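You operate a simulated robot arm through the tools that you are given. There is no shell and no other tool. Be economical: measure what you need, move in short steps, check, and stop when the job is done.

You run a simulated two-armed robot. Do the job below in one go: nothing can be reset, and whatever is moved stays where it is left.

TASK
Let the pressure off, pull the yellow and red plugs into the steel tray, carry it to the table.
Fine: release knob open first and left open; both plugs ride in the tray, onto the table top; other plugs and couplings stay; spill nothing.
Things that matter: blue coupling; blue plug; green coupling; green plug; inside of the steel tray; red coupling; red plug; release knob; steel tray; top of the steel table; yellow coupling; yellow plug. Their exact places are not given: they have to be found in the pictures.

Only the result counts: the job must be done as asked and must still hold three seconds after the hand-in. Knocking over, shifting, dropping, spilling or breaking anything else fails it.

THE ROBOT
Two 7-joint arms with two-finger parallel grippers on one trunk, on a base that drives. Base frame: it is fixed to the floor where the robot stands at the start and does not move with it; the origin is under the middle of the robot, x ahead of it, y to its left, z up. Lengths are in cm, angles in rad, forces in N, time in s.
The left shoulder is at the start at [5, 18.7, 101.3], the right one opposite. With the tool pointing down near the work surface each hand reaches from about 10 to 58 cm from the robot's upright axis, wherever it stands, measured 20 degrees to its own side. Places, roughly: inside of the steel tray [60, -90, 50]; release knob [70, 0, 100]; top of the steel table [60, 60, 90]. Payload 3.43 kg a hand.
The TCP of each hand is the grasp point between the finger pads, 3 cm short of the fingertips. In the tool frame z runs along the fingers and y along their closing line. The gripper opens to 9.4 cm. The fingers are 2.8 cm wide and 1 cm thick; the gripper's body (5 by 9.6 cm) begins 5.5 cm behind the TCP.
Orientation is told as [roll, pitch, yaw] about the base's x, y, z axes, in that order, counted from this pose: with the fingers straight down and closing along the base's y, the tool's x points along the base's -x, its y along +y and its z along -z.

THE INTERFACE
- The arms move only by the tool arm_command. It takes "left_commands", "right_commands" or both (then of equal length, played together; a hand with none holds still); each is a list of rows, each an object of numbers (a shift or turn left out is 0, a gripper value left out holds the last): "tx", "ty", "tz": the shift along the tool's x, y, z in m; "wx", "wy", "wz": the turn, a rotation vector about the tool's x, y, z in rad; "fingers": the closure, from 0 (fully open) to 1 (shut). In form: [{"tx": .., "ty": .., "tz": .., "wx": .., "wy": .., "wz": .., "fingers": ..}, ...]. A call has 1 to 8 rows; each row shifts and turns the commanded pose from where the row before left it, along the tool's axes as they then stand. Rows are played at 5 a second. More than 5 cm and 0.15 rad between two rows, or a gripper value outside its range, and nothing of the call is played. Where a pose cannot be reached the arm comes as near as it can. A force on the tool above 90 N (or 10 N above the force at the start of the call, whichever is more), or a blocked arm, ends the call early, and 0.2 s more pass. Each finger travels about 15.3 cm/s and halts on what it meets, pressing with about 30 N; the grip force reading is that of the motor and also rises with nothing between the fingers. The clock runs only during rows and for 0.2 s after the last one: add rows that do not move to give the fingers time. It gives the time, the measured TCP pose, the force on the tool (base axes), the opening and the grip force at its end, in the units of the frame above (readings bear some noise), with the torque about the TCP (base axes, N m) and any sound that the robot's microphone picked up.
- Cameras (640 x 400 px; columns grow to the right, rows downward): "scene" is now at [14.57, -0.42, 125.04]; the picture's right is [-0.06, -1.00, 0.00], its down [0.00, -0.00, -1.00] and it looks along [1.00, -0.06, 0.00] (base axes); focal length 214 px, centre (320, 200). "left" rides on the left gripper at [7.6, -1.4, -10.3] in its tool frame; the picture's right is [0.18, 0.98, 0.00], its down [-0.75, 0.14, -0.64] and it looks along [-0.63, 0.12, 0.77] (tool axes); focal length 243 px, centre (320, 200). "right" rides on the right gripper at [7.6, 1.4, -10.2] in its tool frame; the picture's right is [-0.18, 0.98, 0.00], its down [-0.75, -0.14, -0.64] and it looks along [-0.63, -0.12, 0.77] (tool axes); focal length 243 px, centre (320, 200).
- grab_frame(camera): a new picture of that camera. It takes no simulated time.
- move_column(by): slides the trunk up (or, below 0, down) by that many cm; the arms and the scene camera ride with it, the base frame stays. It gives what a move gives, with no picture.
- drive_base(legs): drives the robot by 1 to 6 legs, each [ahead, left, turn to the left] in cm, cm and rad, along the robot's own axes; the way and the turn of a leg run together, so that a leg with both is an arc; at most 150 cm and 3.142 rad a leg. The arms and the cameras ride along, it lands a little off, and it stops where it bumps. It gives what a move gives.
- pan_tilt(pan, tilt): turns the head with the scene camera to pan (to the left, within 1.396 rad either way) and tilt (down, from -0.506 to 1.204), counted from straight ahead of the robot. It gives what a move gives.
- point_at(camera, pixels): for up to 12 pixels [column, row] of the newest picture of that camera ("zoom" is the newest enlarged one), the place [x, y, z] in the base frame of the surface seen there, good to about 0.2 cm, but the place of the scene camera against the robot may be out by one fixed shift of up to 2.5 cm in any direction. It takes no simulated time.
- close_up(camera, box): a new picture of the part [left, top, right, bottom] of that camera's present view, enlarged. It takes no simulated time.
- sign_off(): hands the job in; it is judged then, once.

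Keep the steps short. Do not move on a guess: measure, check each grasp and each placing, and mend mistakes. In all there are 80 turns and 78 pictures (those below and enlarged ones count). Leave the grippers open and the arms clear of the work at the hand-in unless told otherwise, and finish with a single line.

The tools are called after "Request:" as name(argument=value, ...) on one line, values as JSON. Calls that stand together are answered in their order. arm_command: Moves the arms, as the interface text tells. Its arguments: {"type":"object","properties":{"left_commands":{"type":"array"},"right_commands":{"type":"array"}},"required":[]} The other tools are called the same way: move_column (by) slides the trunk up or down; drive_base (legs) drives the base; pan_tilt (pan, tilt) turns the head that bears the scene camera; grab_frame (camera) takes a picture; point_at (camera, pixels) gives the place of the surface under pixels of a picture; close_up (camera, box) takes an enlarged picture of a part of a camera's view; sign_off () hands the job in.

At the start:

```text
time_s: 0.0
left_eef_pos: [34.05, 2.57, 121.64]
left_orientation: [-0.002, -0.001, 0.0]
left_contact_force: [-0.4, -0.3, 0.6]
left_torque: [0.0, 0.02, 0.0]
left_gripper_width: 9.43
left_grip_force: 0.1
right_eef_pos: [32.9, -23.45, 121.52]
right_orientation: [-0.001, -0.001, 0.001]
right_contact_force: [0.8, -0.3, -0.7]
right_torque: [0.0, 0.0, -0.03]
right_gripper_width: 9.39
right_grip_force: 0.1
trunk travel left (down, up): [-22.8, 20.3]
robot x, y, heading: [0.26, 0.34, 0.005]
head pan, tilt: [-0.061, -0.003]
```

scene: 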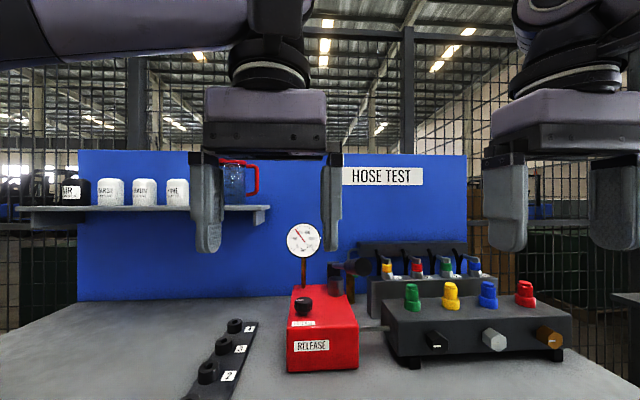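
right: 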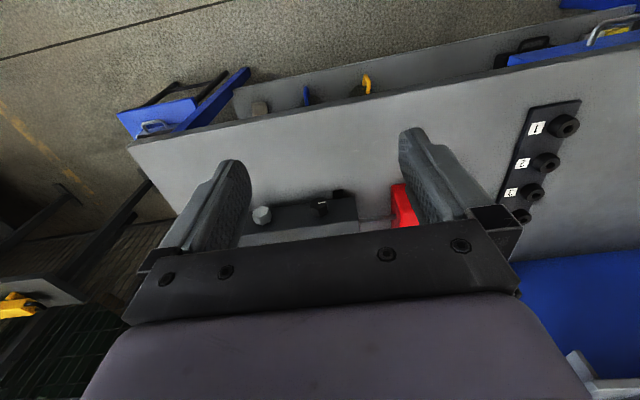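
left: 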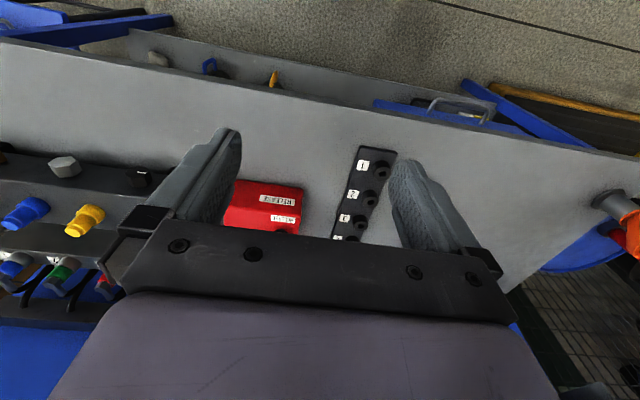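

I see a workbench ahead with a red release box, a black knob on it at (304,305), and a hose manifold with coloured parts. I tilt the head down to see the bench better.

Request:
pan_tilt(pan=-0.1, tilt=0.5)

Request:
grab_frame(camera="scene")

Request:
close_up(camera="scene", box=[260, 60, 580, 260])

```text
time_s: 0.9
left_eef_pos: [34.01, 2.59, 121.68]
left_orientation: [-0.001, -0.002, 0.0]
left_contact_force: [0.1, 0.7, 0.0]
left_torque: [-0.01, -0.01, 0.0]
left_gripper_width: 9.42
left_grip_force: 0.0
right_eef_pos: [32.75, -23.41, 121.6]
right_orientation: [0.0, -0.002, 0.0]
right_contact_force: [-0.2, 0.7, 0.0]
right_torque: [-0.02, -0.02, 0.02]
right_gripper_width: 9.39
right_grip_force: 0.2
trunk travel left (down, up): [-22.8, 20.3]
robot x, y, heading: [0.07, 0.24, -0.002]
head pan, tilt: [-0.099, 0.499]
```

```text
74 pictures are left
```

scene: 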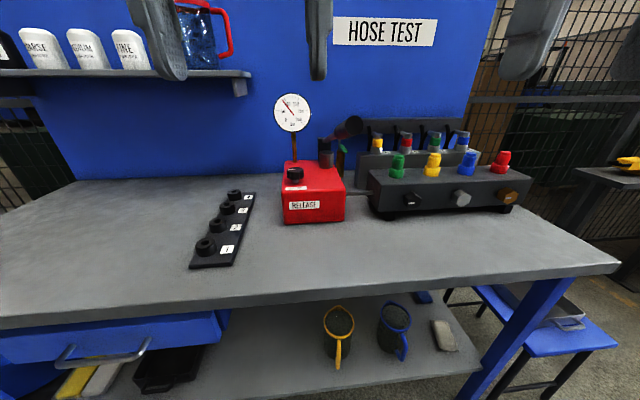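

```text
2.00 times, centred on (420, 160) of scene
```

zoom: 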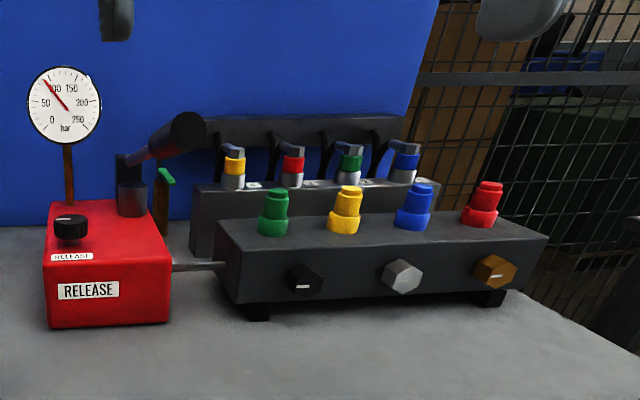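

The front block carries coloured bodies and the back row has ringed elbows. I need enlargements to tell plugs from couplings, and a look at the knob and the tray.

Request:
close_up(camera="scene", box=[360, 110, 520, 210])

Request:
close_up(camera="scene", box=[265, 90, 393, 170])

Request:
point_at(camera="scene", pixels=[[294, 172], [397, 158], [432, 158], [468, 155], [501, 155], [377, 142], [406, 140], [434, 140], [461, 138], [300, 240], [567, 318], [412, 198]])

```text
4.00 times, centred on (440, 160) of scene
```

zoom: 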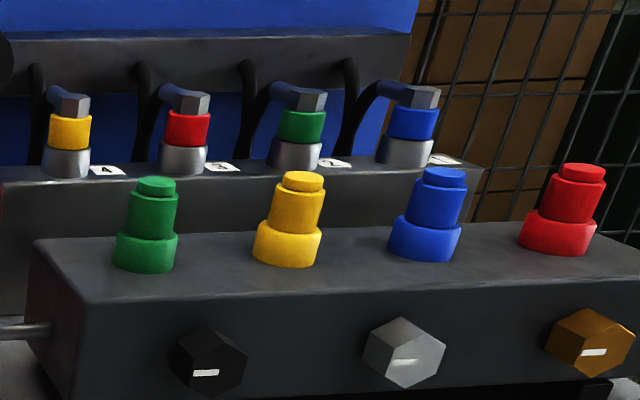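

```text
5.00 times, centred on (329, 130) of scene
```

zoom: 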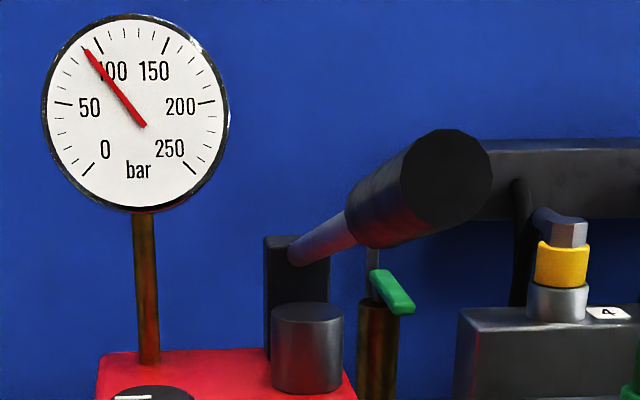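

```text
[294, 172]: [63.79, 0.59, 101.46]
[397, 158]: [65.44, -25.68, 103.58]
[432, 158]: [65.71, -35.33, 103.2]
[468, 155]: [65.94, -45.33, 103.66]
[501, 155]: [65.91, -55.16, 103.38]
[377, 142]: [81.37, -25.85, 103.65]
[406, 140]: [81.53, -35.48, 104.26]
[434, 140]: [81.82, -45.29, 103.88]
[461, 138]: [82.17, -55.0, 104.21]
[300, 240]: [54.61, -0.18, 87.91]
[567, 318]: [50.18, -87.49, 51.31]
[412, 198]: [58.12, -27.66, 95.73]
```

The front couplings carry upright plugs, and the gauge reads about 90 bar. Before driving, I measure the bench's front edge and height, and the tray.

Request:
point_at(camera="scene", pixels=[[300, 300], [200, 308], [500, 282], [610, 265], [430, 175], [432, 169], [468, 169], [500, 166], [500, 344], [555, 300], [580, 328], [300, 167]])

Request:
close_up(camera="scene", box=[440, 260, 640, 385])

Request:
grab_frame(camera="left")

```text
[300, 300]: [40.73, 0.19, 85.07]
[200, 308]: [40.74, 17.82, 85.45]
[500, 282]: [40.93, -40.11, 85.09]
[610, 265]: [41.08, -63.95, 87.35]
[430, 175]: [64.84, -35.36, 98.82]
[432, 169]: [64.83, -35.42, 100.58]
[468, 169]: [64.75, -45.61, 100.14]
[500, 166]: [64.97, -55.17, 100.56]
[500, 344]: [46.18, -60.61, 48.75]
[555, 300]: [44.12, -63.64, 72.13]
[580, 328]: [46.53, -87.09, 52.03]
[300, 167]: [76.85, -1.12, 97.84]
```

```text
3.20 times, centred on (540, 322) of scene
```

zoom: 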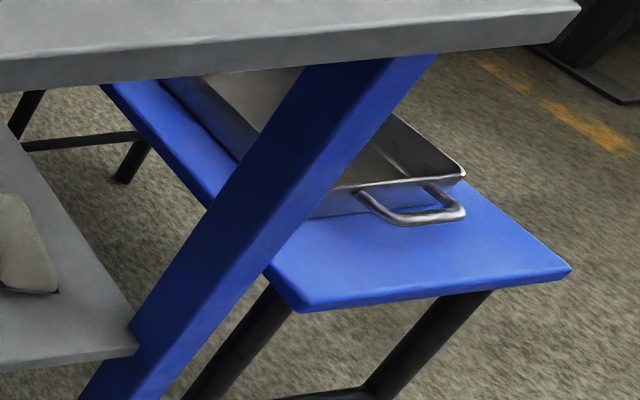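

```text
69 pictures are left
```

left: 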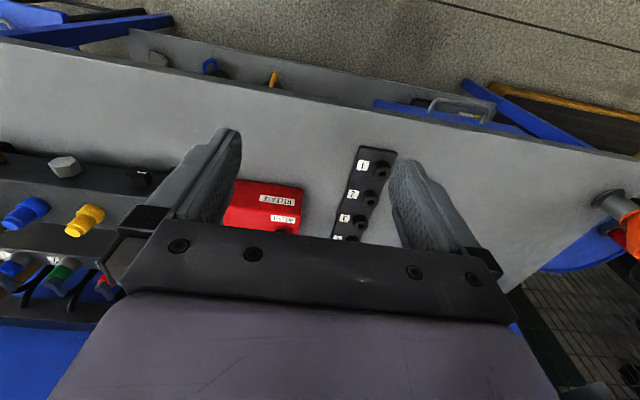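

The bench top is at z≈88 with its front edge at x≈41. The tray sits on a blue stool to the right at z≈50. Next I look left for the steel table and right for the tray.

Request:
pan_tilt(pan=0.9, tilt=0.5)

Request:
grab_frame(camera="scene")

Request:
point_at(camera="scene", pixels=[[320, 200], [200, 200], [100, 200], [400, 200], [500, 200], [250, 120], [100, 120], [320, 300], [200, 300], [450, 120]])

Request:
pan_tilt(pan=-1.0, tilt=0.6)

Request:
grab_frame(camera="scene")

```text
time_s: 2.2
left_eef_pos: [33.92, 2.65, 121.66]
left_orientation: [-0.001, 0.001, 0.001]
left_contact_force: [0.2, -0.1, 0.0]
left_torque: [0.03, -0.02, 0.05]
left_gripper_width: 9.4
left_grip_force: 0.1
right_eef_pos: [32.78, -23.56, 121.58]
right_orientation: [0.0, 0.0, 0.0]
right_contact_force: [0.0, 0.2, 0.2]
right_torque: [0.03, -0.02, 0.0]
right_gripper_width: 9.41
right_grip_force: 0.0
trunk travel left (down, up): [-22.8, 20.3]
robot x, y, heading: [0.18, -0.1, -0.001]
head pan, tilt: [0.901, 0.499]
```

```text
68 pictures are left
```

scene: 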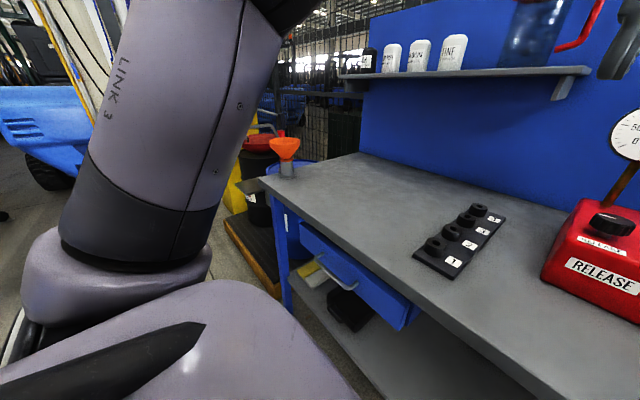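

```text
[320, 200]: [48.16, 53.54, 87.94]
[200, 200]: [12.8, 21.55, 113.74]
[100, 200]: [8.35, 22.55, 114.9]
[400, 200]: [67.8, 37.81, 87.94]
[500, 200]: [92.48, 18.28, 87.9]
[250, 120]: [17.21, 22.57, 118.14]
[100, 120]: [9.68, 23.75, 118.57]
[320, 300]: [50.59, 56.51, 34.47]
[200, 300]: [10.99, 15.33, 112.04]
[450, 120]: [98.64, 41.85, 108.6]
```

```text
time_s: 4.1
left_eef_pos: [33.96, 2.56, 121.71]
left_orientation: [-0.001, -0.001, 0.001]
left_contact_force: [1.1, -1.3, 0.0]
left_torque: [0.02, 0.06, 0.0]
left_gripper_width: 9.39
left_grip_force: 0.1
right_eef_pos: [32.71, -23.46, 121.61]
right_orientation: [0.001, 0.001, -0.001]
right_contact_force: [0.5, -0.3, -0.2]
right_torque: [0.01, -0.02, -0.01]
right_gripper_width: 9.4
right_grip_force: 0.1
trunk travel left (down, up): [-22.8, 20.3]
robot x, y, heading: [-0.05, -0.08, -0.0]
head pan, tilt: [-1.0, 0.6]
```

```text
67 pictures are left
```

scene: 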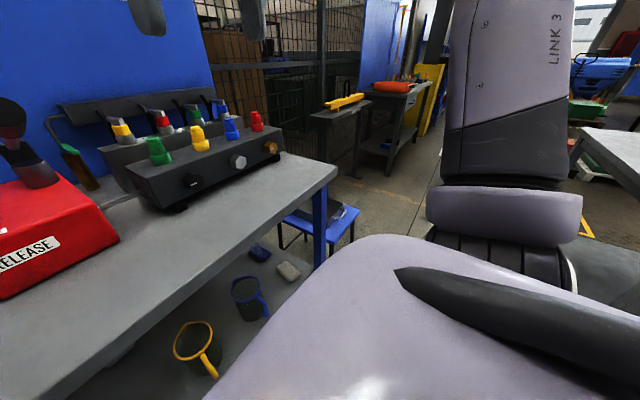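

The "steel table" is this bench (top z≈87.9), and its left half is free past the black strip. I look back at the knob and pump handle and measure the clearances around the knob.

Request:
pan_tilt(pan=0.0, tilt=0.5)

Request:
drive_base(legs=[[14, 0, 0], [0, -13, 0]])

Request:
grab_frame(camera="scene")

Request:
grab_frame(camera="left")

```text
time_s: 5.3
left_eef_pos: [34.03, 2.83, 121.66]
left_orientation: [-0.001, -0.001, 0.0]
left_contact_force: [-0.9, 0.1, -0.4]
left_torque: [-0.01, 0.01, 0.03]
left_gripper_width: 9.4
left_grip_force: 0.1
right_eef_pos: [32.81, -23.34, 121.53]
right_orientation: [-0.001, 0.001, 0.0]
right_contact_force: [-0.4, 0.2, 0.0]
right_torque: [0.04, -0.02, -0.02]
right_gripper_width: 9.41
right_grip_force: 0.1
trunk travel left (down, up): [-22.8, 20.3]
robot x, y, heading: [0.07, 0.35, -0.0]
head pan, tilt: [0.0, 0.499]
```

```text
time_s: 6.9
left_eef_pos: [47.73, 2.64, 121.56]
left_orientation: [-0.003, 0.002, -0.001]
left_contact_force: [0.5, -0.2, 0.7]
left_torque: [0.0, 0.02, -0.01]
left_gripper_width: 9.43
left_grip_force: 0.0
right_eef_pos: [46.48, -23.62, 121.58]
right_orientation: [0.0, -0.001, -0.003]
right_contact_force: [-0.2, 0.0, 0.3]
right_torque: [0.02, 0.01, 0.03]
right_gripper_width: 9.41
right_grip_force: 0.1
trunk travel left (down, up): [-22.8, 20.3]
robot x, y, heading: [13.34, 0.18, -0.006]
head pan, tilt: [0.0, 0.499]
stopped in leg 1: the robot was blocked; the commanded pose is now the measured one
```

```text
66 pictures are left
```

scene: 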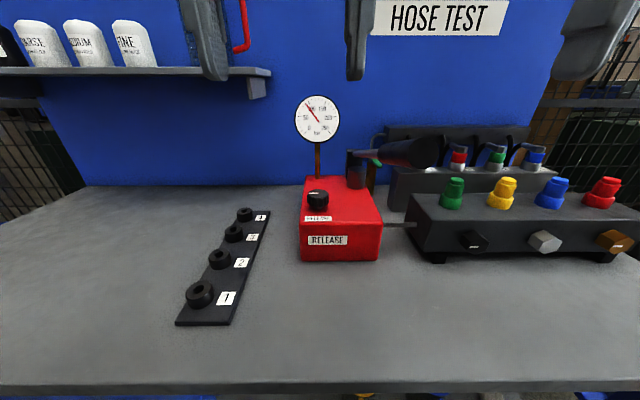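

```text
65 pictures are left
```

left: 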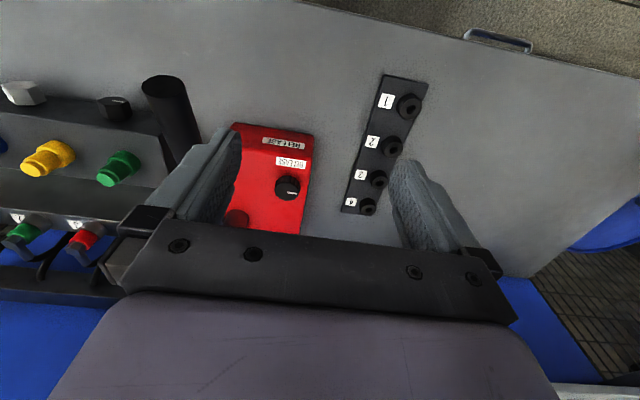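

The base blocked at x≈13.3. I back off 1 cm and shift right 14 cm, then measure the knob with both cameras.

Request:
drive_base(legs=[[-1, 0, 0], [0, -14, 0]])

Request:
grab_frame(camera="left")

Request:
grab_frame(camera="scene")

Request:
grab_frame(camera="right")

```text
time_s: 9.0
left_eef_pos: [46.74, -11.02, 121.63]
left_orientation: [0.001, 0.001, 0.0]
left_contact_force: [-0.4, 0.2, 0.2]
left_torque: [0.02, -0.01, -0.01]
left_gripper_width: 9.41
left_grip_force: 0.0
right_eef_pos: [45.48, -37.17, 121.63]
right_orientation: [0.001, -0.001, 0.0]
right_contact_force: [0.5, -0.2, -0.8]
right_torque: [0.0, -0.01, -0.02]
right_gripper_width: 9.39
right_grip_force: 0.0
trunk travel left (down, up): [-22.8, 20.3]
robot x, y, heading: [12.4, -13.52, -0.005]
head pan, tilt: [0.0, 0.499]
```

```text
64 pictures are left
```

left: 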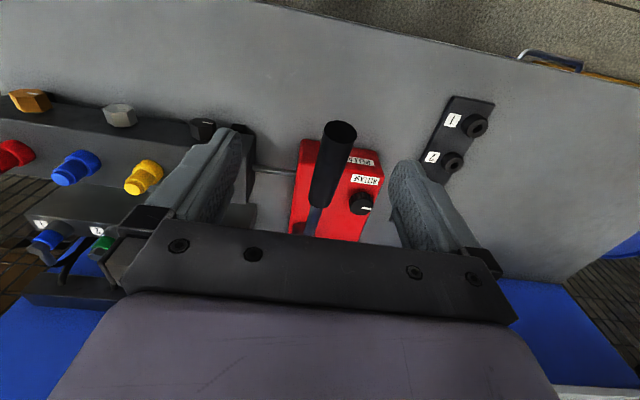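

```text
63 pictures are left
```

scene: 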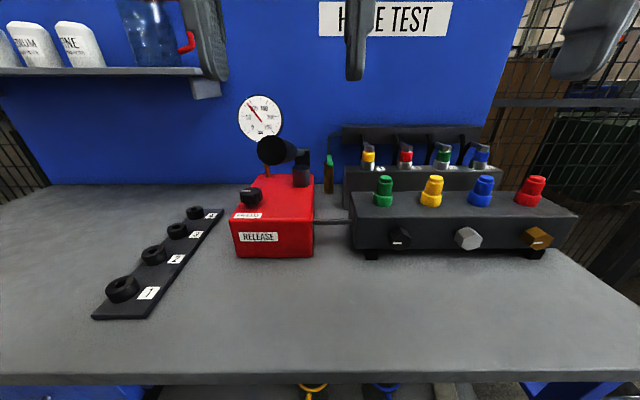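

```text
62 pictures are left
```

right: 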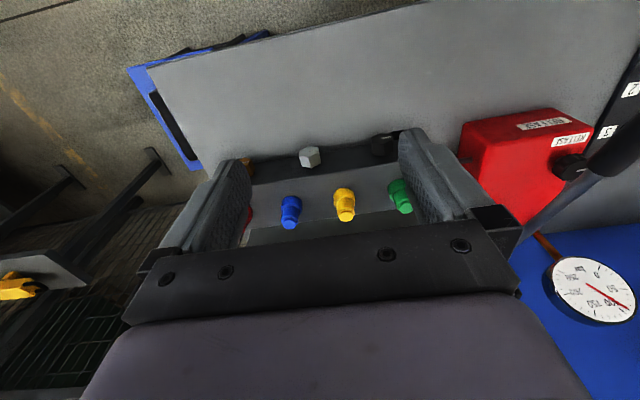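

I measure the knob at (361,203) in the left picture, the handle, and the plugs in the right picture (blue at (290,202), yellow at (344,192)), and compare with the scene camera for its offset.

Request:
point_at(camera="left", pixels=[[361, 198], [352, 202], [371, 203], [361, 209], [340, 132], [326, 165], [323, 190], [315, 225], [380, 215], [147, 168], [75, 160], [10, 150]])

Request:
point_at(camera="right", pixels=[[345, 190], [344, 207], [290, 199], [290, 217], [400, 185], [404, 208], [575, 160], [565, 165], [595, 290], [345, 219]])

Request:
point_at(camera="scene", pixels=[[250, 190], [250, 197], [270, 150], [290, 150], [432, 179], [534, 179], [432, 190], [482, 179], [384, 179]])

Request:
close_up(camera="left", box=[270, 110, 430, 240])

```text
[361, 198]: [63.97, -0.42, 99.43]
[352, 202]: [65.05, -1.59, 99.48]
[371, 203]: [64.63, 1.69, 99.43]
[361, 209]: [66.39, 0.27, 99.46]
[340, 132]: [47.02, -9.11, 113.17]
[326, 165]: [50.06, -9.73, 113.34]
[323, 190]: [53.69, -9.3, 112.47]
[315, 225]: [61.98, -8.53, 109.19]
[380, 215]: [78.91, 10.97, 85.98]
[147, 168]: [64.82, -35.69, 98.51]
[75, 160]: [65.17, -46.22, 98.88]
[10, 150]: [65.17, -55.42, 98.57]
```

```text
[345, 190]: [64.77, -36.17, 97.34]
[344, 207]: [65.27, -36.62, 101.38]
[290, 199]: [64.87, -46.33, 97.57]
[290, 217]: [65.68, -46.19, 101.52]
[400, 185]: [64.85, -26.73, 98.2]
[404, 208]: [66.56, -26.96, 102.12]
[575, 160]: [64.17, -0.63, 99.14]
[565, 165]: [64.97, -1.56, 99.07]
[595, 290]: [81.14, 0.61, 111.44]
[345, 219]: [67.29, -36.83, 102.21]
```

```text
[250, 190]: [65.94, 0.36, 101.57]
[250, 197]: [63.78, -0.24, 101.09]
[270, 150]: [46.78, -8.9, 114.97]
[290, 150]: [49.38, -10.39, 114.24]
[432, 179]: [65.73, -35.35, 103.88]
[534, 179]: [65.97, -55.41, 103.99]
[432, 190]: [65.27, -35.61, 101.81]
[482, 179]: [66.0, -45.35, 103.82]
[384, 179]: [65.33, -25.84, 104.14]
```

```text
3.08 times, centred on (350, 175) of left
```

zoom: 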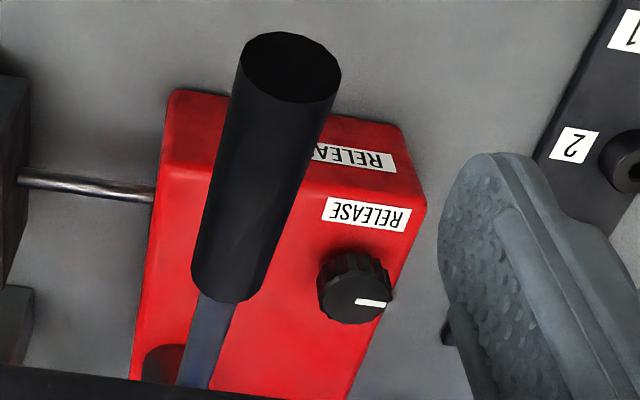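

Hand-camera readings: knob centre about (65.2, 0, top 99.5), pump handle at y≈-9 with its top up to z≈115. The scene camera reads about 2 cm high. I move the left hand at its present height to above the knob.

Request:
arm_command(left_commands=[{"tx": -0.037, "ty": 0.022}, {"tx": -0.037, "ty": 0.022}, {"tx": -0.037, "ty": 0.022}, {"tx": -0.037, "ty": 0.022}, {"tx": -0.037, "ty": 0.022}, {}, {}])

Request:
arm_command(left_commands=[{"wz": 0.15}, {"wz": 0.15}, {"wz": 0.15}, {"wz": 0.15}, {"wz": 0.15}, {"wz": 0.15}, {"wz": 0.15}, {"wz": 0.15}])

Request:
grab_frame(camera="left")

```text
time_s: 10.6
left_eef_pos: [61.73, 0.49, 118.1]
left_orientation: [-0.001, -0.002, -0.001]
left_contact_force: [-0.6, -0.5, 1.0]
left_torque: [0.01, -0.07, 0.02]
left_gripper_width: 9.41
left_grip_force: 0.0
left hand out of reach, approached as far as the arm can: row 3, 4, 5
right_eef_pos: [45.4, -37.06, 121.53]
right_orientation: [0.0, -0.002, -0.002]
right_contact_force: [-0.9, 0.4, -0.1]
right_torque: [0.03, 0.02, -0.01]
right_gripper_width: 9.39
right_grip_force: 0.1
trunk travel left (down, up): [-22.8, 20.3]
robot x, y, heading: [12.68, -13.34, -0.007]
head pan, tilt: [0.0, 0.499]
```

```text
time_s: 12.4
left_eef_pos: [50.01, -3.55, 109.31]
left_orientation: [0.0, -0.001, -1.199]
left_contact_force: [0.1, -0.2, -0.7]
left_torque: [0.0, 0.03, -0.01]
left_gripper_width: 9.4
left_grip_force: 0.1
left hand out of reach, approached as far as the arm can: row 2, 3, 4, 5, 6, 7, 8
right_eef_pos: [45.42, -37.01, 121.45]
right_orientation: [-0.002, 0.001, -0.002]
right_contact_force: [-0.9, 0.3, 0.4]
right_torque: [0.0, 0.02, -0.03]
right_gripper_width: 9.43
right_grip_force: 0.0
trunk travel left (down, up): [-22.8, 20.3]
robot x, y, heading: [12.53, -13.46, -0.004]
head pan, tilt: [0.0, 0.499]
```

```text
60 pictures are left
```

left: 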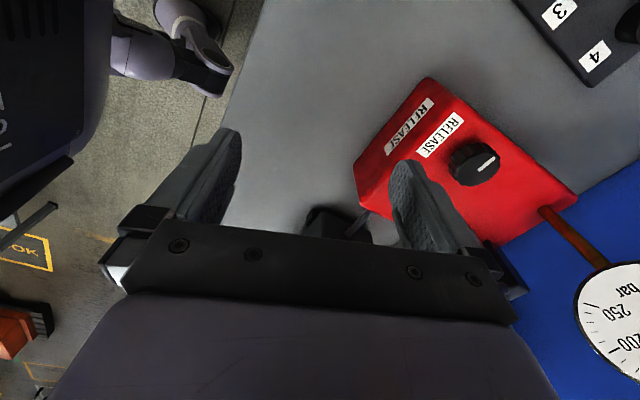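

The arm ran short of reach at this height and settled at (50,-3.5,109), close to the handle. I first sidestep 4 cm to +y, then raise the trunk for better reach.

Request:
arm_command(left_commands=[{"tx": 0.0186, "ty": 0.0072}, {"tx": 0.0186, "ty": 0.0072}, {}])

```text
time_s: 13.2
left_eef_pos: [48.73, -0.1, 108.75]
left_orientation: [0.0, 0.0, -1.197]
left_contact_force: [-0.4, -0.6, -0.3]
left_torque: [0.01, -0.04, 0.03]
left_gripper_width: 9.4
left_grip_force: 0.0
left hand out of reach, approached as far as the arm can: row 1, 2
right_eef_pos: [45.47, -37.13, 121.6]
right_orientation: [0.001, 0.0, -0.001]
right_contact_force: [-0.7, 0.3, 0.6]
right_torque: [0.02, -0.04, 0.02]
right_gripper_width: 9.4
right_grip_force: 0.0
trunk travel left (down, up): [-22.8, 20.3]
robot x, y, heading: [12.31, -13.56, -0.003]
head pan, tilt: [0.0, 0.499]
```

Request:
move_column(by=16)

Request:
arm_command(left_commands=[{}])

```text
time_s: 15.1
left_eef_pos: [48.79, -0.14, 124.8]
left_orientation: [-0.001, -0.002, -1.196]
left_contact_force: [-0.2, -0.4, -0.2]
left_torque: [0.0, 0.0, -0.02]
left_gripper_width: 9.4
left_grip_force: 0.0
right_eef_pos: [45.47, -37.06, 137.59]
right_orientation: [0.0, 0.0, 0.0]
right_contact_force: [-0.2, 0.0, -0.7]
right_torque: [0.01, -0.03, -0.01]
right_gripper_width: 9.39
right_grip_force: 0.1
trunk travel left (down, up): [-38.8, 4.3]
robot x, y, heading: [12.81, -13.44, 0.0]
head pan, tilt: [0.0, 0.499]
```

```text
time_s: 15.5
left_eef_pos: [48.71, -0.15, 124.85]
left_orientation: [0.0, 0.0, -1.196]
left_contact_force: [0.4, 0.7, 0.1]
left_torque: [-0.03, 0.0, 0.02]
left_gripper_width: 9.41
left_grip_force: 0.2
right_eef_pos: [45.41, -37.06, 137.63]
right_orientation: [0.001, 0.001, -0.001]
right_contact_force: [-0.5, 0.3, 0.1]
right_torque: [-0.01, -0.03, -0.03]
right_gripper_width: 9.41
right_grip_force: 0.0
trunk travel left (down, up): [-38.8, 4.3]
robot x, y, heading: [12.51, -13.46, -0.005]
head pan, tilt: [0.0, 0.499]
```

The commanded pose now matches the measured one. I go forward and down toward the knob in small steps: target (65.2, 0, ~112).

Request:
arm_command(left_commands=[{"tx": -0.0148, "ty": 0.0382, "tz": 0.025}, {"tx": -0.0148, "ty": 0.0382, "tz": 0.025}, {"tx": -0.0148, "ty": 0.0382, "tz": 0.025}, {"tx": -0.0148, "ty": 0.0382, "tz": 0.025}, {"tz": 0.025}, {}])

Request:
grab_frame(camera="left")

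```text
time_s: 16.9
left_eef_pos: [53.69, -3.48, 112.27]
left_orientation: [0.001, -0.002, -1.198]
left_contact_force: [0.1, 0.2, 0.6]
left_torque: [0.01, 0.0, 0.01]
left_gripper_width: 9.4
left_grip_force: 0.1
left hand out of reach, approached as far as the arm can: row 1, 2, 3, 4
right_eef_pos: [45.32, -37.14, 137.57]
right_orientation: [-0.001, -0.001, -0.003]
right_contact_force: [-0.5, 0.6, -0.2]
right_torque: [0.01, 0.04, 0.01]
right_gripper_width: 9.42
right_grip_force: 0.1
trunk travel left (down, up): [-38.8, 4.3]
robot x, y, heading: [12.24, -13.69, 0.002]
head pan, tilt: [0.0, 0.499]
```

```text
59 pictures are left
```

left: 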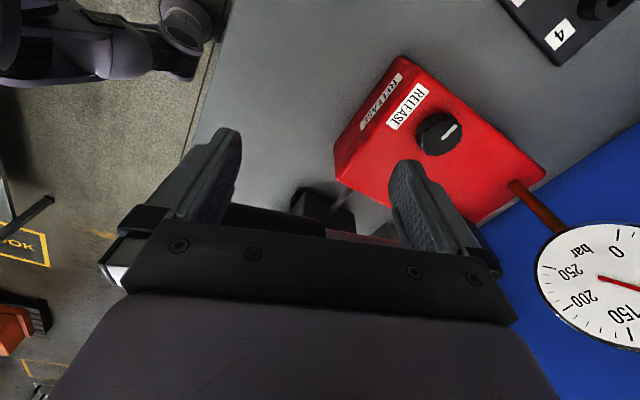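

Yaw −1.2 limits the reach, so I turn back to about −0.3 while shifting 3 cm to +y, away from the handle.

Request:
arm_command(left_commands=[{"tx": 0.028, "ty": 0.011}, {"wz": -0.15}, {"wz": -0.15}, {"wz": -0.15}, {"wz": -0.15}, {"wz": -0.15}, {"wz": -0.15}, {}])

```text
time_s: 18.7
left_eef_pos: [52.88, -0.84, 112.28]
left_orientation: [-0.001, 0.0, -0.297]
left_contact_force: [-0.7, -0.1, 0.0]
left_torque: [0.01, -0.04, 0.01]
left_gripper_width: 9.4
left_grip_force: 0.1
left hand out of reach, approached as far as the arm can: row 1
right_eef_pos: [45.42, -37.11, 137.49]
right_orientation: [0.0, -0.001, -0.003]
right_contact_force: [-0.1, 0.2, -0.2]
right_torque: [0.01, 0.03, 0.0]
right_gripper_width: 9.41
right_grip_force: 0.0
trunk travel left (down, up): [-38.8, 4.3]
robot x, y, heading: [13.04, -13.59, -0.002]
head pan, tilt: [0.0, 0.499]
```

Request:
arm_command(left_commands=[{"tx": -0.0384, "ty": 0.0146, "tz": 0.02}, {"tx": -0.0384, "ty": 0.0146, "tz": 0.02}, {"tx": -0.0384, "ty": 0.0146, "tz": 0.02}, {}, {}])

Request:
grab_frame(camera="left")

```text
time_s: 19.9
left_eef_pos: [65.15, 0.03, 106.04]
left_orientation: [-0.001, 0.0, -0.299]
left_contact_force: [-0.3, 0.2, 0.3]
left_torque: [-0.01, 0.02, -0.01]
left_gripper_width: 9.41
left_grip_force: 0.1
right_eef_pos: [45.5, -37.04, 137.53]
right_orientation: [0.001, 0.003, -0.001]
right_contact_force: [-0.5, -0.4, -0.9]
right_torque: [-0.01, 0.01, 0.0]
right_gripper_width: 9.4
right_grip_force: 0.0
trunk travel left (down, up): [-38.8, 4.3]
robot x, y, heading: [12.78, -13.47, -0.001]
head pan, tilt: [0.0, 0.499]
```

```text
58 pictures are left
```

left: 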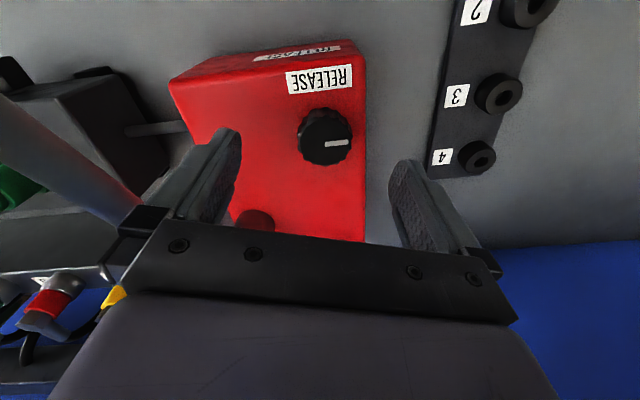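

The hand is above the knob. I measure the knob rim and the box top near it again for final alignment.

Request:
point_at(camera="left", pixels=[[325, 144], [300, 138], [351, 140], [325, 118], [328, 163], [290, 180], [250, 160], [90, 160], [120, 190], [310, 155], [255, 220]])

```text
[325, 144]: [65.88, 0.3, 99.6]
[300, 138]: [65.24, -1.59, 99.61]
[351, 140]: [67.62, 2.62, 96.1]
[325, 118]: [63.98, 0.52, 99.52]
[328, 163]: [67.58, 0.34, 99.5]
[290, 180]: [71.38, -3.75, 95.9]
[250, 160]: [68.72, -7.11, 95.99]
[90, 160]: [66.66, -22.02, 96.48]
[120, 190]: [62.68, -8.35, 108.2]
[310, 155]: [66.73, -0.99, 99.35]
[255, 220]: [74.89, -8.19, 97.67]
```

Knob centre is (65.75, 0.35), top 99.55, box top 96. I align and pre-turn to about −0.75 so there is room for a counter-clockwise turn.

Request:
arm_command(left_commands=[{"tx": -0.0048, "ty": 0.0046}, {"wz": 0.15}, {"wz": 0.15}, {"wz": 0.15}, {}])

```text
time_s: 21.1
left_eef_pos: [65.61, 0.49, 106.17]
left_orientation: [-0.002, 0.0, -0.697]
left_contact_force: [-0.3, 0.2, -0.4]
left_torque: [0.01, 0.01, 0.03]
left_gripper_width: 9.38
left_grip_force: 0.1
right_eef_pos: [45.36, -37.05, 137.56]
right_orientation: [-0.001, 0.0, -0.002]
right_contact_force: [-0.2, 0.8, 0.0]
right_torque: [0.0, 0.01, -0.01]
right_gripper_width: 9.43
right_grip_force: 0.1
trunk travel left (down, up): [-38.8, 4.3]
robot x, y, heading: [12.65, -13.67, -0.002]
head pan, tilt: [0.0, 0.499]
```

Good: yaw −0.70 is reachable. I lower to TCP z≈99.7 and close gently on the knob.

Request:
arm_command(left_commands=[{"tz": 0.022}, {"tz": 0.022}, {"tz": 0.02}, {}, {"fingers": 0.5}, {"fingers": 1.0}, {}, {}])

Request:
grab_frame(camera="left")

```text
time_s: 22.9
left_eef_pos: [65.71, 0.43, 99.68]
left_orientation: [-0.001, -0.001, -0.747]
left_contact_force: [5.5, 3.2, -1.9]
left_torque: [-0.18, -0.47, 0.19]
left_gripper_width: 4.28
left_grip_force: 44.8
right_eef_pos: [45.55, -36.92, 137.65]
right_orientation: [0.0, 0.001, -0.003]
right_contact_force: [0.8, -0.4, 0.4]
right_torque: [0.0, -0.03, 0.02]
right_gripper_width: 9.4
right_grip_force: 0.0
trunk travel left (down, up): [-38.8, 4.3]
robot x, y, heading: [12.6, -13.77, -0.001]
head pan, tilt: [0.0, 0.499]
```

```text
57 pictures are left
```

left: 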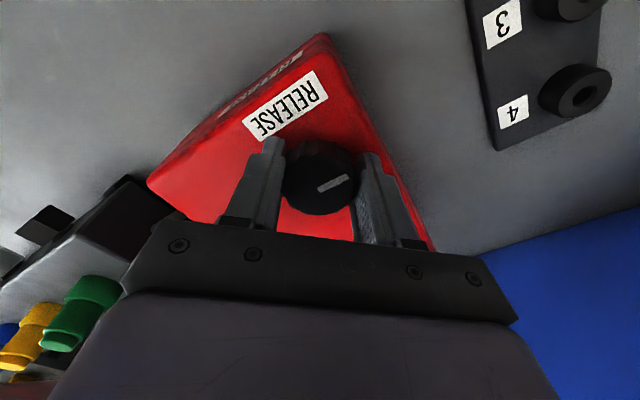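

The knob is gripped (4.28 cm). I turn counter-clockwise (yaw +) about 0.6 rad and read the torque and sound.

Request:
arm_command(left_commands=[{"wz": -0.1}, {"wz": -0.1}, {"wz": -0.1}, {"wz": -0.1}, {"wz": -0.1}, {"wz": -0.1}, {}])

Request:
grab_frame(camera="scene")

Request:
grab_frame(camera="left")

```text
time_s: 24.5
left_eef_pos: [65.74, 0.3, 99.6]
left_orientation: [-0.001, 0.0, -0.143]
left_contact_force: [14.5, 0.6, 0.3]
left_torque: [-0.09, 0.23, 0.01]
left_gripper_width: 4.25
left_grip_force: 44.7
right_eef_pos: [45.7, -37.02, 137.53]
right_orientation: [0.0, 0.002, -0.001]
right_contact_force: [-0.3, -0.2, -0.4]
right_torque: [0.02, 0.01, -0.01]
right_gripper_width: 9.42
right_grip_force: 0.0
trunk travel left (down, up): [-38.8, 4.3]
robot x, y, heading: [12.97, -13.26, -0.002]
head pan, tilt: [0.0, 0.499]
```

```text
56 pictures are left
```

scene: 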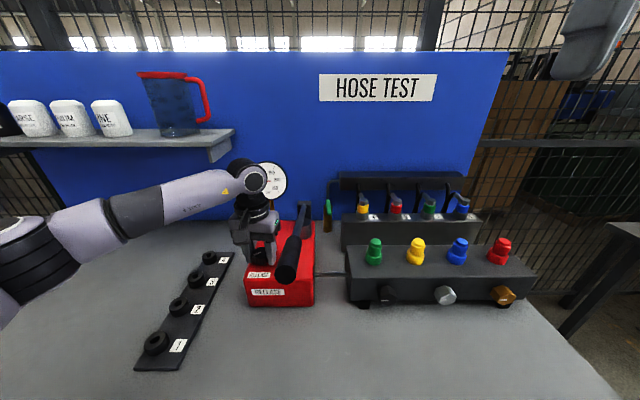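

```text
55 pictures are left
```

left: 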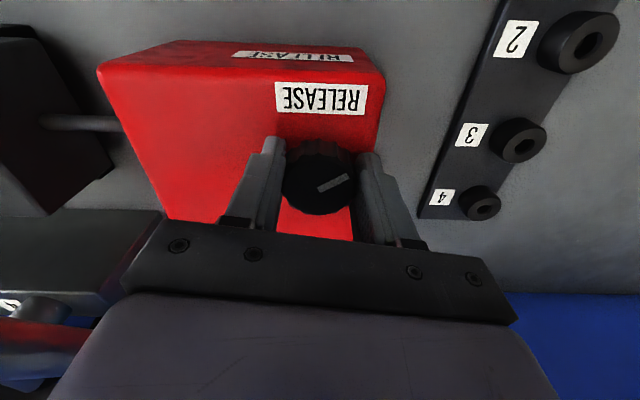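

The knob turned with the hand with no stop felt. I continue about 0.5 rad more.

Request:
arm_command(left_commands=[{"wz": -0.1}, {"wz": -0.1}, {"wz": -0.1}, {"wz": -0.1}, {"wz": -0.1}, {}])

Request:
close_up(camera="scene", box=[200, 150, 340, 320])

```text
time_s: 25.9
left_eef_pos: [65.82, 0.19, 99.65]
left_orientation: [-0.003, 0.001, 0.353]
left_contact_force: [14.2, -9.2, -5.1]
left_torque: [0.44, -0.7, -0.08]
left_gripper_width: 4.24
left_grip_force: 44.7
right_eef_pos: [45.64, -37.37, 137.57]
right_orientation: [0.003, 0.004, -0.006]
right_contact_force: [-0.8, -1.0, -0.4]
right_torque: [-0.03, 0.01, -0.03]
right_gripper_width: 9.4
right_grip_force: 0.0
trunk travel left (down, up): [-38.8, 4.3]
robot x, y, heading: [12.68, -14.04, 0.001]
head pan, tilt: [0.0, 0.499]
```

```text
2.35 times, centred on (270, 235) of scene
```

zoom: 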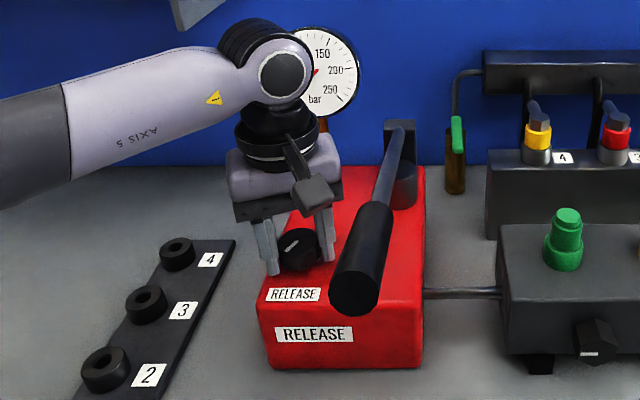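

The needle is hidden from this side. I check the gauge from the right hand's camera.

Request:
close_up(camera="right", box=[440, 60, 640, 340])

```text
1.43 times, centred on (540, 200) of right
```

zoom: 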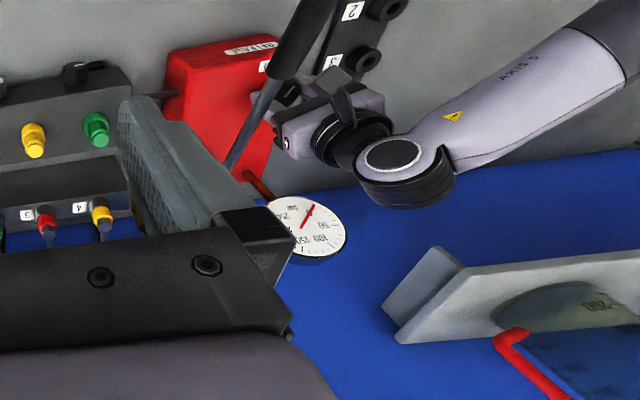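

Request:
close_up(camera="right", box=[515, 185, 565, 250])

```text
6.15 times, centred on (540, 218) of right
```

zoom: 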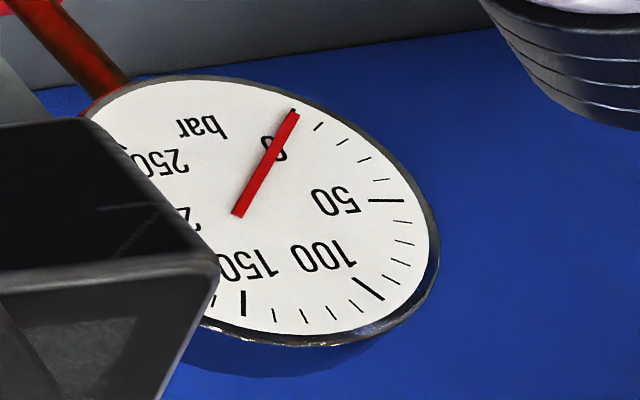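

The gauge reads 0 bar. For margin I regrasp and turn the knob further: open, rotate back 0.7, close, turn +0.6.

Request:
arm_command(left_commands=[{"fingers": 0.3}, {}, {"wz": 0.14}, {"wz": 0.14}, {"wz": 0.14}, {"wz": 0.14}, {"wz": 0.14}, {}])

Request:
arm_command(left_commands=[{"fingers": 1.0}, {}, {}, {"wz": -0.12}, {"wz": -0.12}, {"wz": -0.12}, {"wz": -0.12}, {}])

Request:
grab_frame(camera="left")

```text
time_s: 27.7
left_eef_pos: [65.57, 0.34, 99.64]
left_orientation: [-0.003, 0.0, -0.349]
left_contact_force: [0.0, 0.4, -0.5]
left_torque: [0.0, -0.04, 0.0]
left_gripper_width: 6.57
left_grip_force: 0.1
right_eef_pos: [45.37, -37.11, 137.59]
right_orientation: [0.0, 0.0, -0.002]
right_contact_force: [1.2, 0.6, 0.3]
right_torque: [0.02, -0.03, -0.02]
right_gripper_width: 9.43
right_grip_force: 0.2
trunk travel left (down, up): [-38.8, 4.3]
robot x, y, heading: [12.94, -13.8, -0.002]
head pan, tilt: [0.0, 0.499]
```

```text
time_s: 29.5
left_eef_pos: [65.77, 0.11, 99.93]
left_orientation: [-0.002, -0.001, 0.134]
left_contact_force: [13.1, -7.2, 4.8]
left_torque: [0.48, -1.21, 0.0]
left_gripper_width: 4.14
left_grip_force: 45.0
right_eef_pos: [45.51, -37.24, 137.59]
right_orientation: [0.002, 0.002, -0.002]
right_contact_force: [-0.1, -0.9, 0.1]
right_torque: [-0.03, -0.02, -0.01]
right_gripper_width: 9.4
right_grip_force: 0.1
trunk travel left (down, up): [-38.8, 4.3]
robot x, y, heading: [12.63, -13.21, -0.003]
head pan, tilt: [0.0, 0.499]
```

```text
51 pictures are left
```

left: 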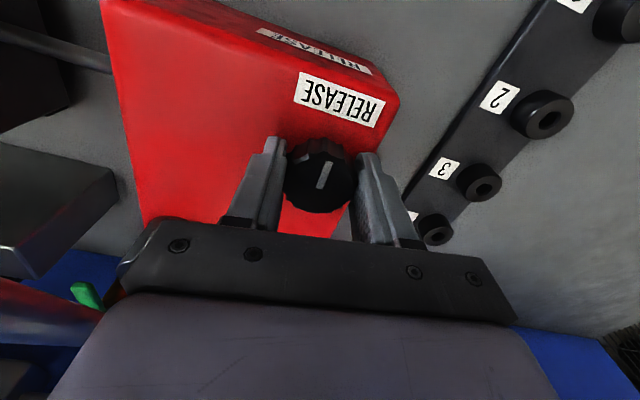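

The knob has turned roughly 90° in all. I open and lift the hand straight off, then retreat up and back.

Request:
arm_command(left_commands=[{"fingers": 0.2}, {}, {"tz": -0.03}, {"tz": -0.04}, {"tz": -0.04}, {"tz": -0.03, "tx": 0.03}, {"tz": -0.03, "tx": 0.03}, {"tz": -0.03, "tx": 0.03}])

Request:
close_up(camera="scene", box=[200, 150, 340, 320])

```text
time_s: 31.3
left_eef_pos: [56.6, -0.91, 119.61]
left_orientation: [-0.001, -0.001, 0.132]
left_contact_force: [-0.3, 0.0, -0.1]
left_torque: [0.03, 0.0, 0.02]
left_gripper_width: 7.52
left_grip_force: 0.0
right_eef_pos: [45.3, -37.01, 137.66]
right_orientation: [-0.001, 0.001, -0.001]
right_contact_force: [-0.5, 0.2, 0.3]
right_torque: [0.02, -0.05, -0.03]
right_gripper_width: 9.42
right_grip_force: 0.1
trunk travel left (down, up): [-38.8, 4.3]
robot x, y, heading: [12.39, -13.49, -0.003]
head pan, tilt: [0.0, 0.499]
```

```text
2.35 times, centred on (270, 235) of scene
```

zoom: 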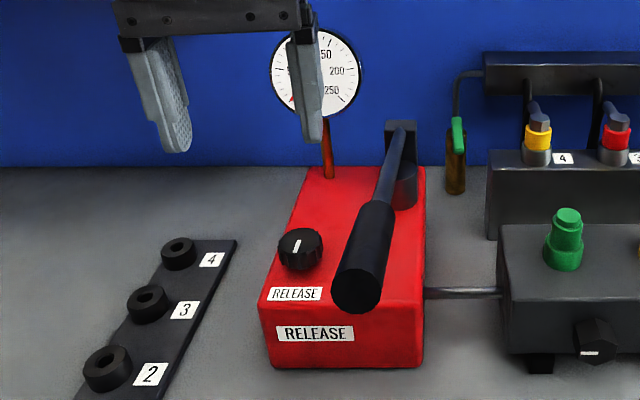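

The knob stays open and the needle rests at 0. I retract the left hand higher and back before driving sideways past the handle.

Request:
arm_command(left_commands=[{"wz": 0.13, "tz": -0.03}, {"tz": -0.03, "tx": 0.035}, {"tz": -0.02, "tx": 0.035}, {"tx": 0.035}, {}])

Request:
drive_base(legs=[[0, -28, 0]])

Request:
grab_frame(camera="left")

Request:
grab_frame(camera="right")

```text
time_s: 32.5
left_eef_pos: [46.2, -1.0, 127.68]
left_orientation: [-0.002, 0.001, 0.002]
left_contact_force: [0.0, -0.7, -0.8]
left_torque: [0.01, -0.04, 0.03]
left_gripper_width: 7.54
left_grip_force: 0.1
right_eef_pos: [45.46, -37.13, 137.61]
right_orientation: [0.001, 0.001, -0.002]
right_contact_force: [-0.6, 0.1, 0.2]
right_torque: [-0.03, 0.01, 0.0]
right_gripper_width: 9.41
right_grip_force: 0.0
trunk travel left (down, up): [-38.8, 4.3]
robot x, y, heading: [12.74, -13.64, -0.003]
head pan, tilt: [0.0, 0.499]
```

```text
time_s: 35.5
left_eef_pos: [46.18, -29.12, 127.61]
left_orientation: [-0.003, 0.0, 0.007]
left_contact_force: [0.8, -0.2, -0.4]
left_torque: [0.0, 0.04, 0.01]
left_gripper_width: 7.53
left_grip_force: 0.1
right_eef_pos: [45.48, -65.2, 137.58]
right_orientation: [0.0, -0.003, 0.0]
right_contact_force: [0.3, 0.8, 0.5]
right_torque: [0.0, 0.01, 0.03]
right_gripper_width: 9.41
right_grip_force: 0.1
trunk travel left (down, up): [-38.8, 4.3]
robot x, y, heading: [12.34, -41.89, 0.001]
head pan, tilt: [0.0, 0.499]
```

```text
49 pictures are left
```

left: 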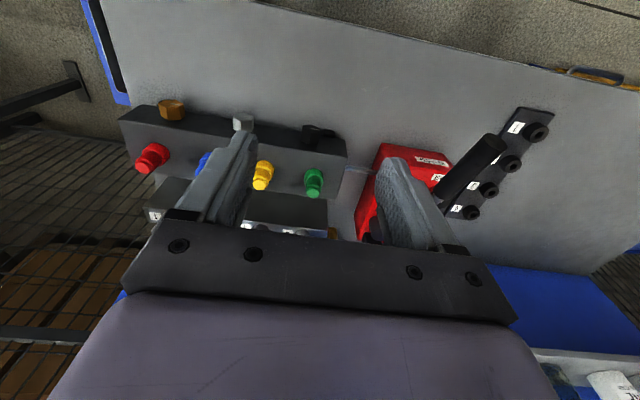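

```text
48 pictures are left
```

right: 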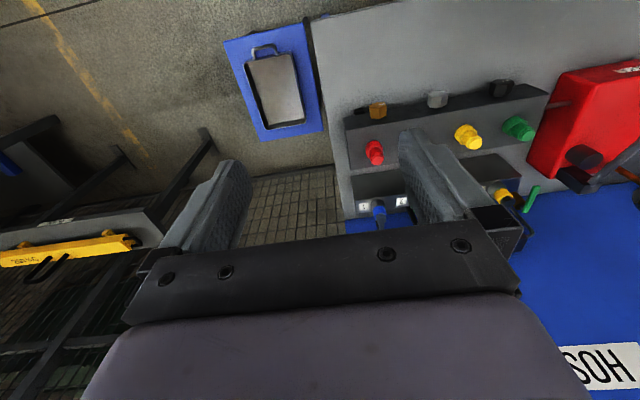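

The right camera sees the tray at (275,90) on the blue stool. I measure the tray and the plugs: yellow (263,178) in the left picture, red (374,152) in the right.

Request:
point_at(camera="right", pixels=[[275, 90], [265, 46], [250, 62], [294, 55], [264, 128], [304, 121], [374, 146], [375, 162], [229, 42], [308, 30], [262, 137], [320, 130]])

Request:
point_at(camera="left", pixels=[[263, 170], [261, 185], [264, 162], [314, 173], [315, 192], [150, 155], [143, 165]])

Request:
close_up(camera="right", box=[210, 20, 340, 150])

```text
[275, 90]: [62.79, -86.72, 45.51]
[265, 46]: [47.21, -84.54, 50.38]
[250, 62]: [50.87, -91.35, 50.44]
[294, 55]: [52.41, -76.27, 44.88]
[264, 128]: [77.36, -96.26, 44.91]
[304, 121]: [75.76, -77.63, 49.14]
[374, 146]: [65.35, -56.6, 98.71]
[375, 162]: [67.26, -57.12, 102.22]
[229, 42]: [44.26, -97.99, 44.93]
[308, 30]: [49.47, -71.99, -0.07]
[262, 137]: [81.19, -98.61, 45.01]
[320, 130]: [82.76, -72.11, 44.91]
```

```text
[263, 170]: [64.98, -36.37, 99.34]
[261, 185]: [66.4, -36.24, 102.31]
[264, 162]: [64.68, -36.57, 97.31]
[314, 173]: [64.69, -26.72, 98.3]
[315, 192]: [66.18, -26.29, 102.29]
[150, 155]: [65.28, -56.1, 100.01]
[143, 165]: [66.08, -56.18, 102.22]
```

```text
3.08 times, centred on (275, 85) of right
```

zoom: 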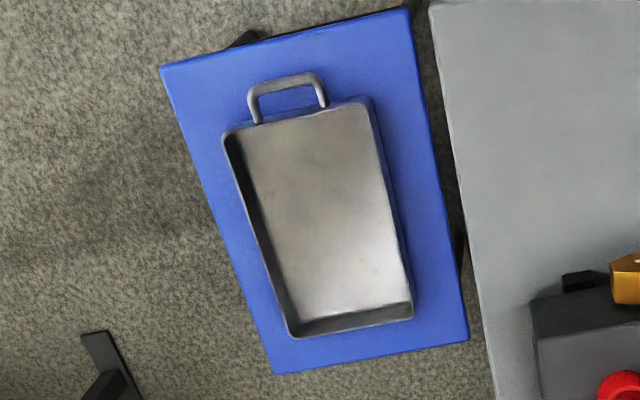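

The tray has one handle at the front end (x≈47). Its inside is about 25×15 cm, floor z≈45, rim ≈50. Yellow plug is at about (66.3,-36.3, top 102.3), red at (66.5,-56.4). I lower both hands first, then move forward to above them: left to yellow, right to red.

Request:
arm_command(left_commands=[{"tz": 0.026}, {"tz": 0.026}, {"tz": 0.026}, {"tz": 0.026}, {"tz": 0.026}, {"tz": 0.024}, {}], right_commands=[{"tz": 0.043}, {"tz": 0.043}, {"tz": 0.043}, {"tz": 0.043}, {"tz": 0.043}, {"tz": 0.038}, {}])

Request:
arm_command(left_commands=[{"tx": -0.035, "ty": -0.0144}, {"tx": -0.035, "ty": -0.0144}, {"tx": -0.035, "ty": -0.0144}, {"tx": -0.035, "ty": -0.0144}, {"tx": -0.035, "ty": -0.0144}, {}], right_commands=[{"tx": -0.035, "ty": 0.0176}, {"tx": -0.035, "ty": 0.0176}, {"tx": -0.035, "ty": 0.0176}, {"tx": -0.035, "ty": 0.0176}, {"tx": -0.035, "ty": 0.0176}, {}])

Request:
grab_frame(camera="left")

Request:
grab_frame(camera="right")

```text
time_s: 37.1
left_eef_pos: [46.22, -29.23, 112.34]
left_orientation: [-0.001, 0.001, 0.006]
left_contact_force: [0.6, -0.5, -0.1]
left_torque: [0.0, 0.0, 0.01]
left_gripper_width: 7.55
left_grip_force: 0.0
right_eef_pos: [45.56, -65.73, 112.0]
right_orientation: [-0.001, 0.001, -0.001]
right_contact_force: [0.2, -0.1, 0.3]
right_torque: [-0.01, -0.02, 0.01]
right_gripper_width: 9.39
right_grip_force: 0.1
trunk travel left (down, up): [-38.8, 4.3]
robot x, y, heading: [12.7, -41.66, 0.003]
head pan, tilt: [0.0, 0.499]
```

```text
time_s: 38.5
left_eef_pos: [63.86, -36.37, 112.73]
left_orientation: [-0.003, -0.001, 0.004]
left_contact_force: [-0.4, -0.6, 0.5]
left_torque: [0.01, -0.02, -0.03]
left_gripper_width: 7.52
left_grip_force: 0.1
right_eef_pos: [62.79, -56.75, 112.14]
right_orientation: [0.0, -0.001, 0.001]
right_contact_force: [0.1, 0.1, -0.3]
right_torque: [-0.04, -0.01, -0.02]
right_gripper_width: 9.42
right_grip_force: 0.1
trunk travel left (down, up): [-38.8, 4.3]
robot x, y, heading: [12.71, -41.73, 0.002]
head pan, tilt: [0.0, 0.499]
```

```text
46 pictures are left
```

left: 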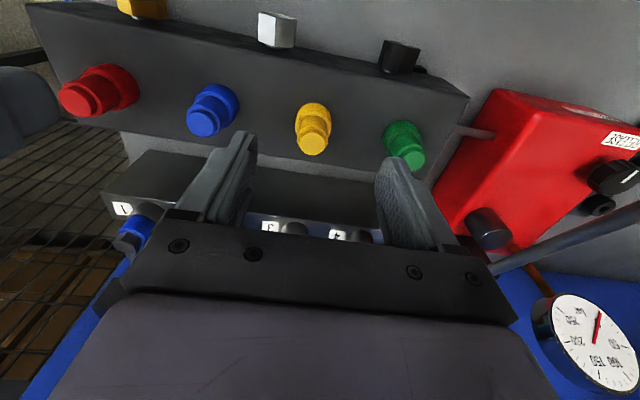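

```text
45 pictures are left
```

right: 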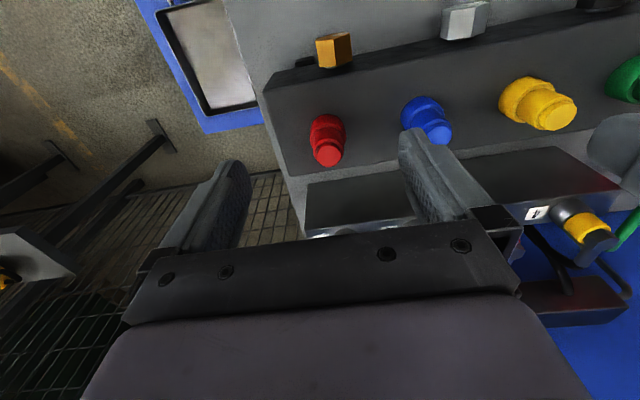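

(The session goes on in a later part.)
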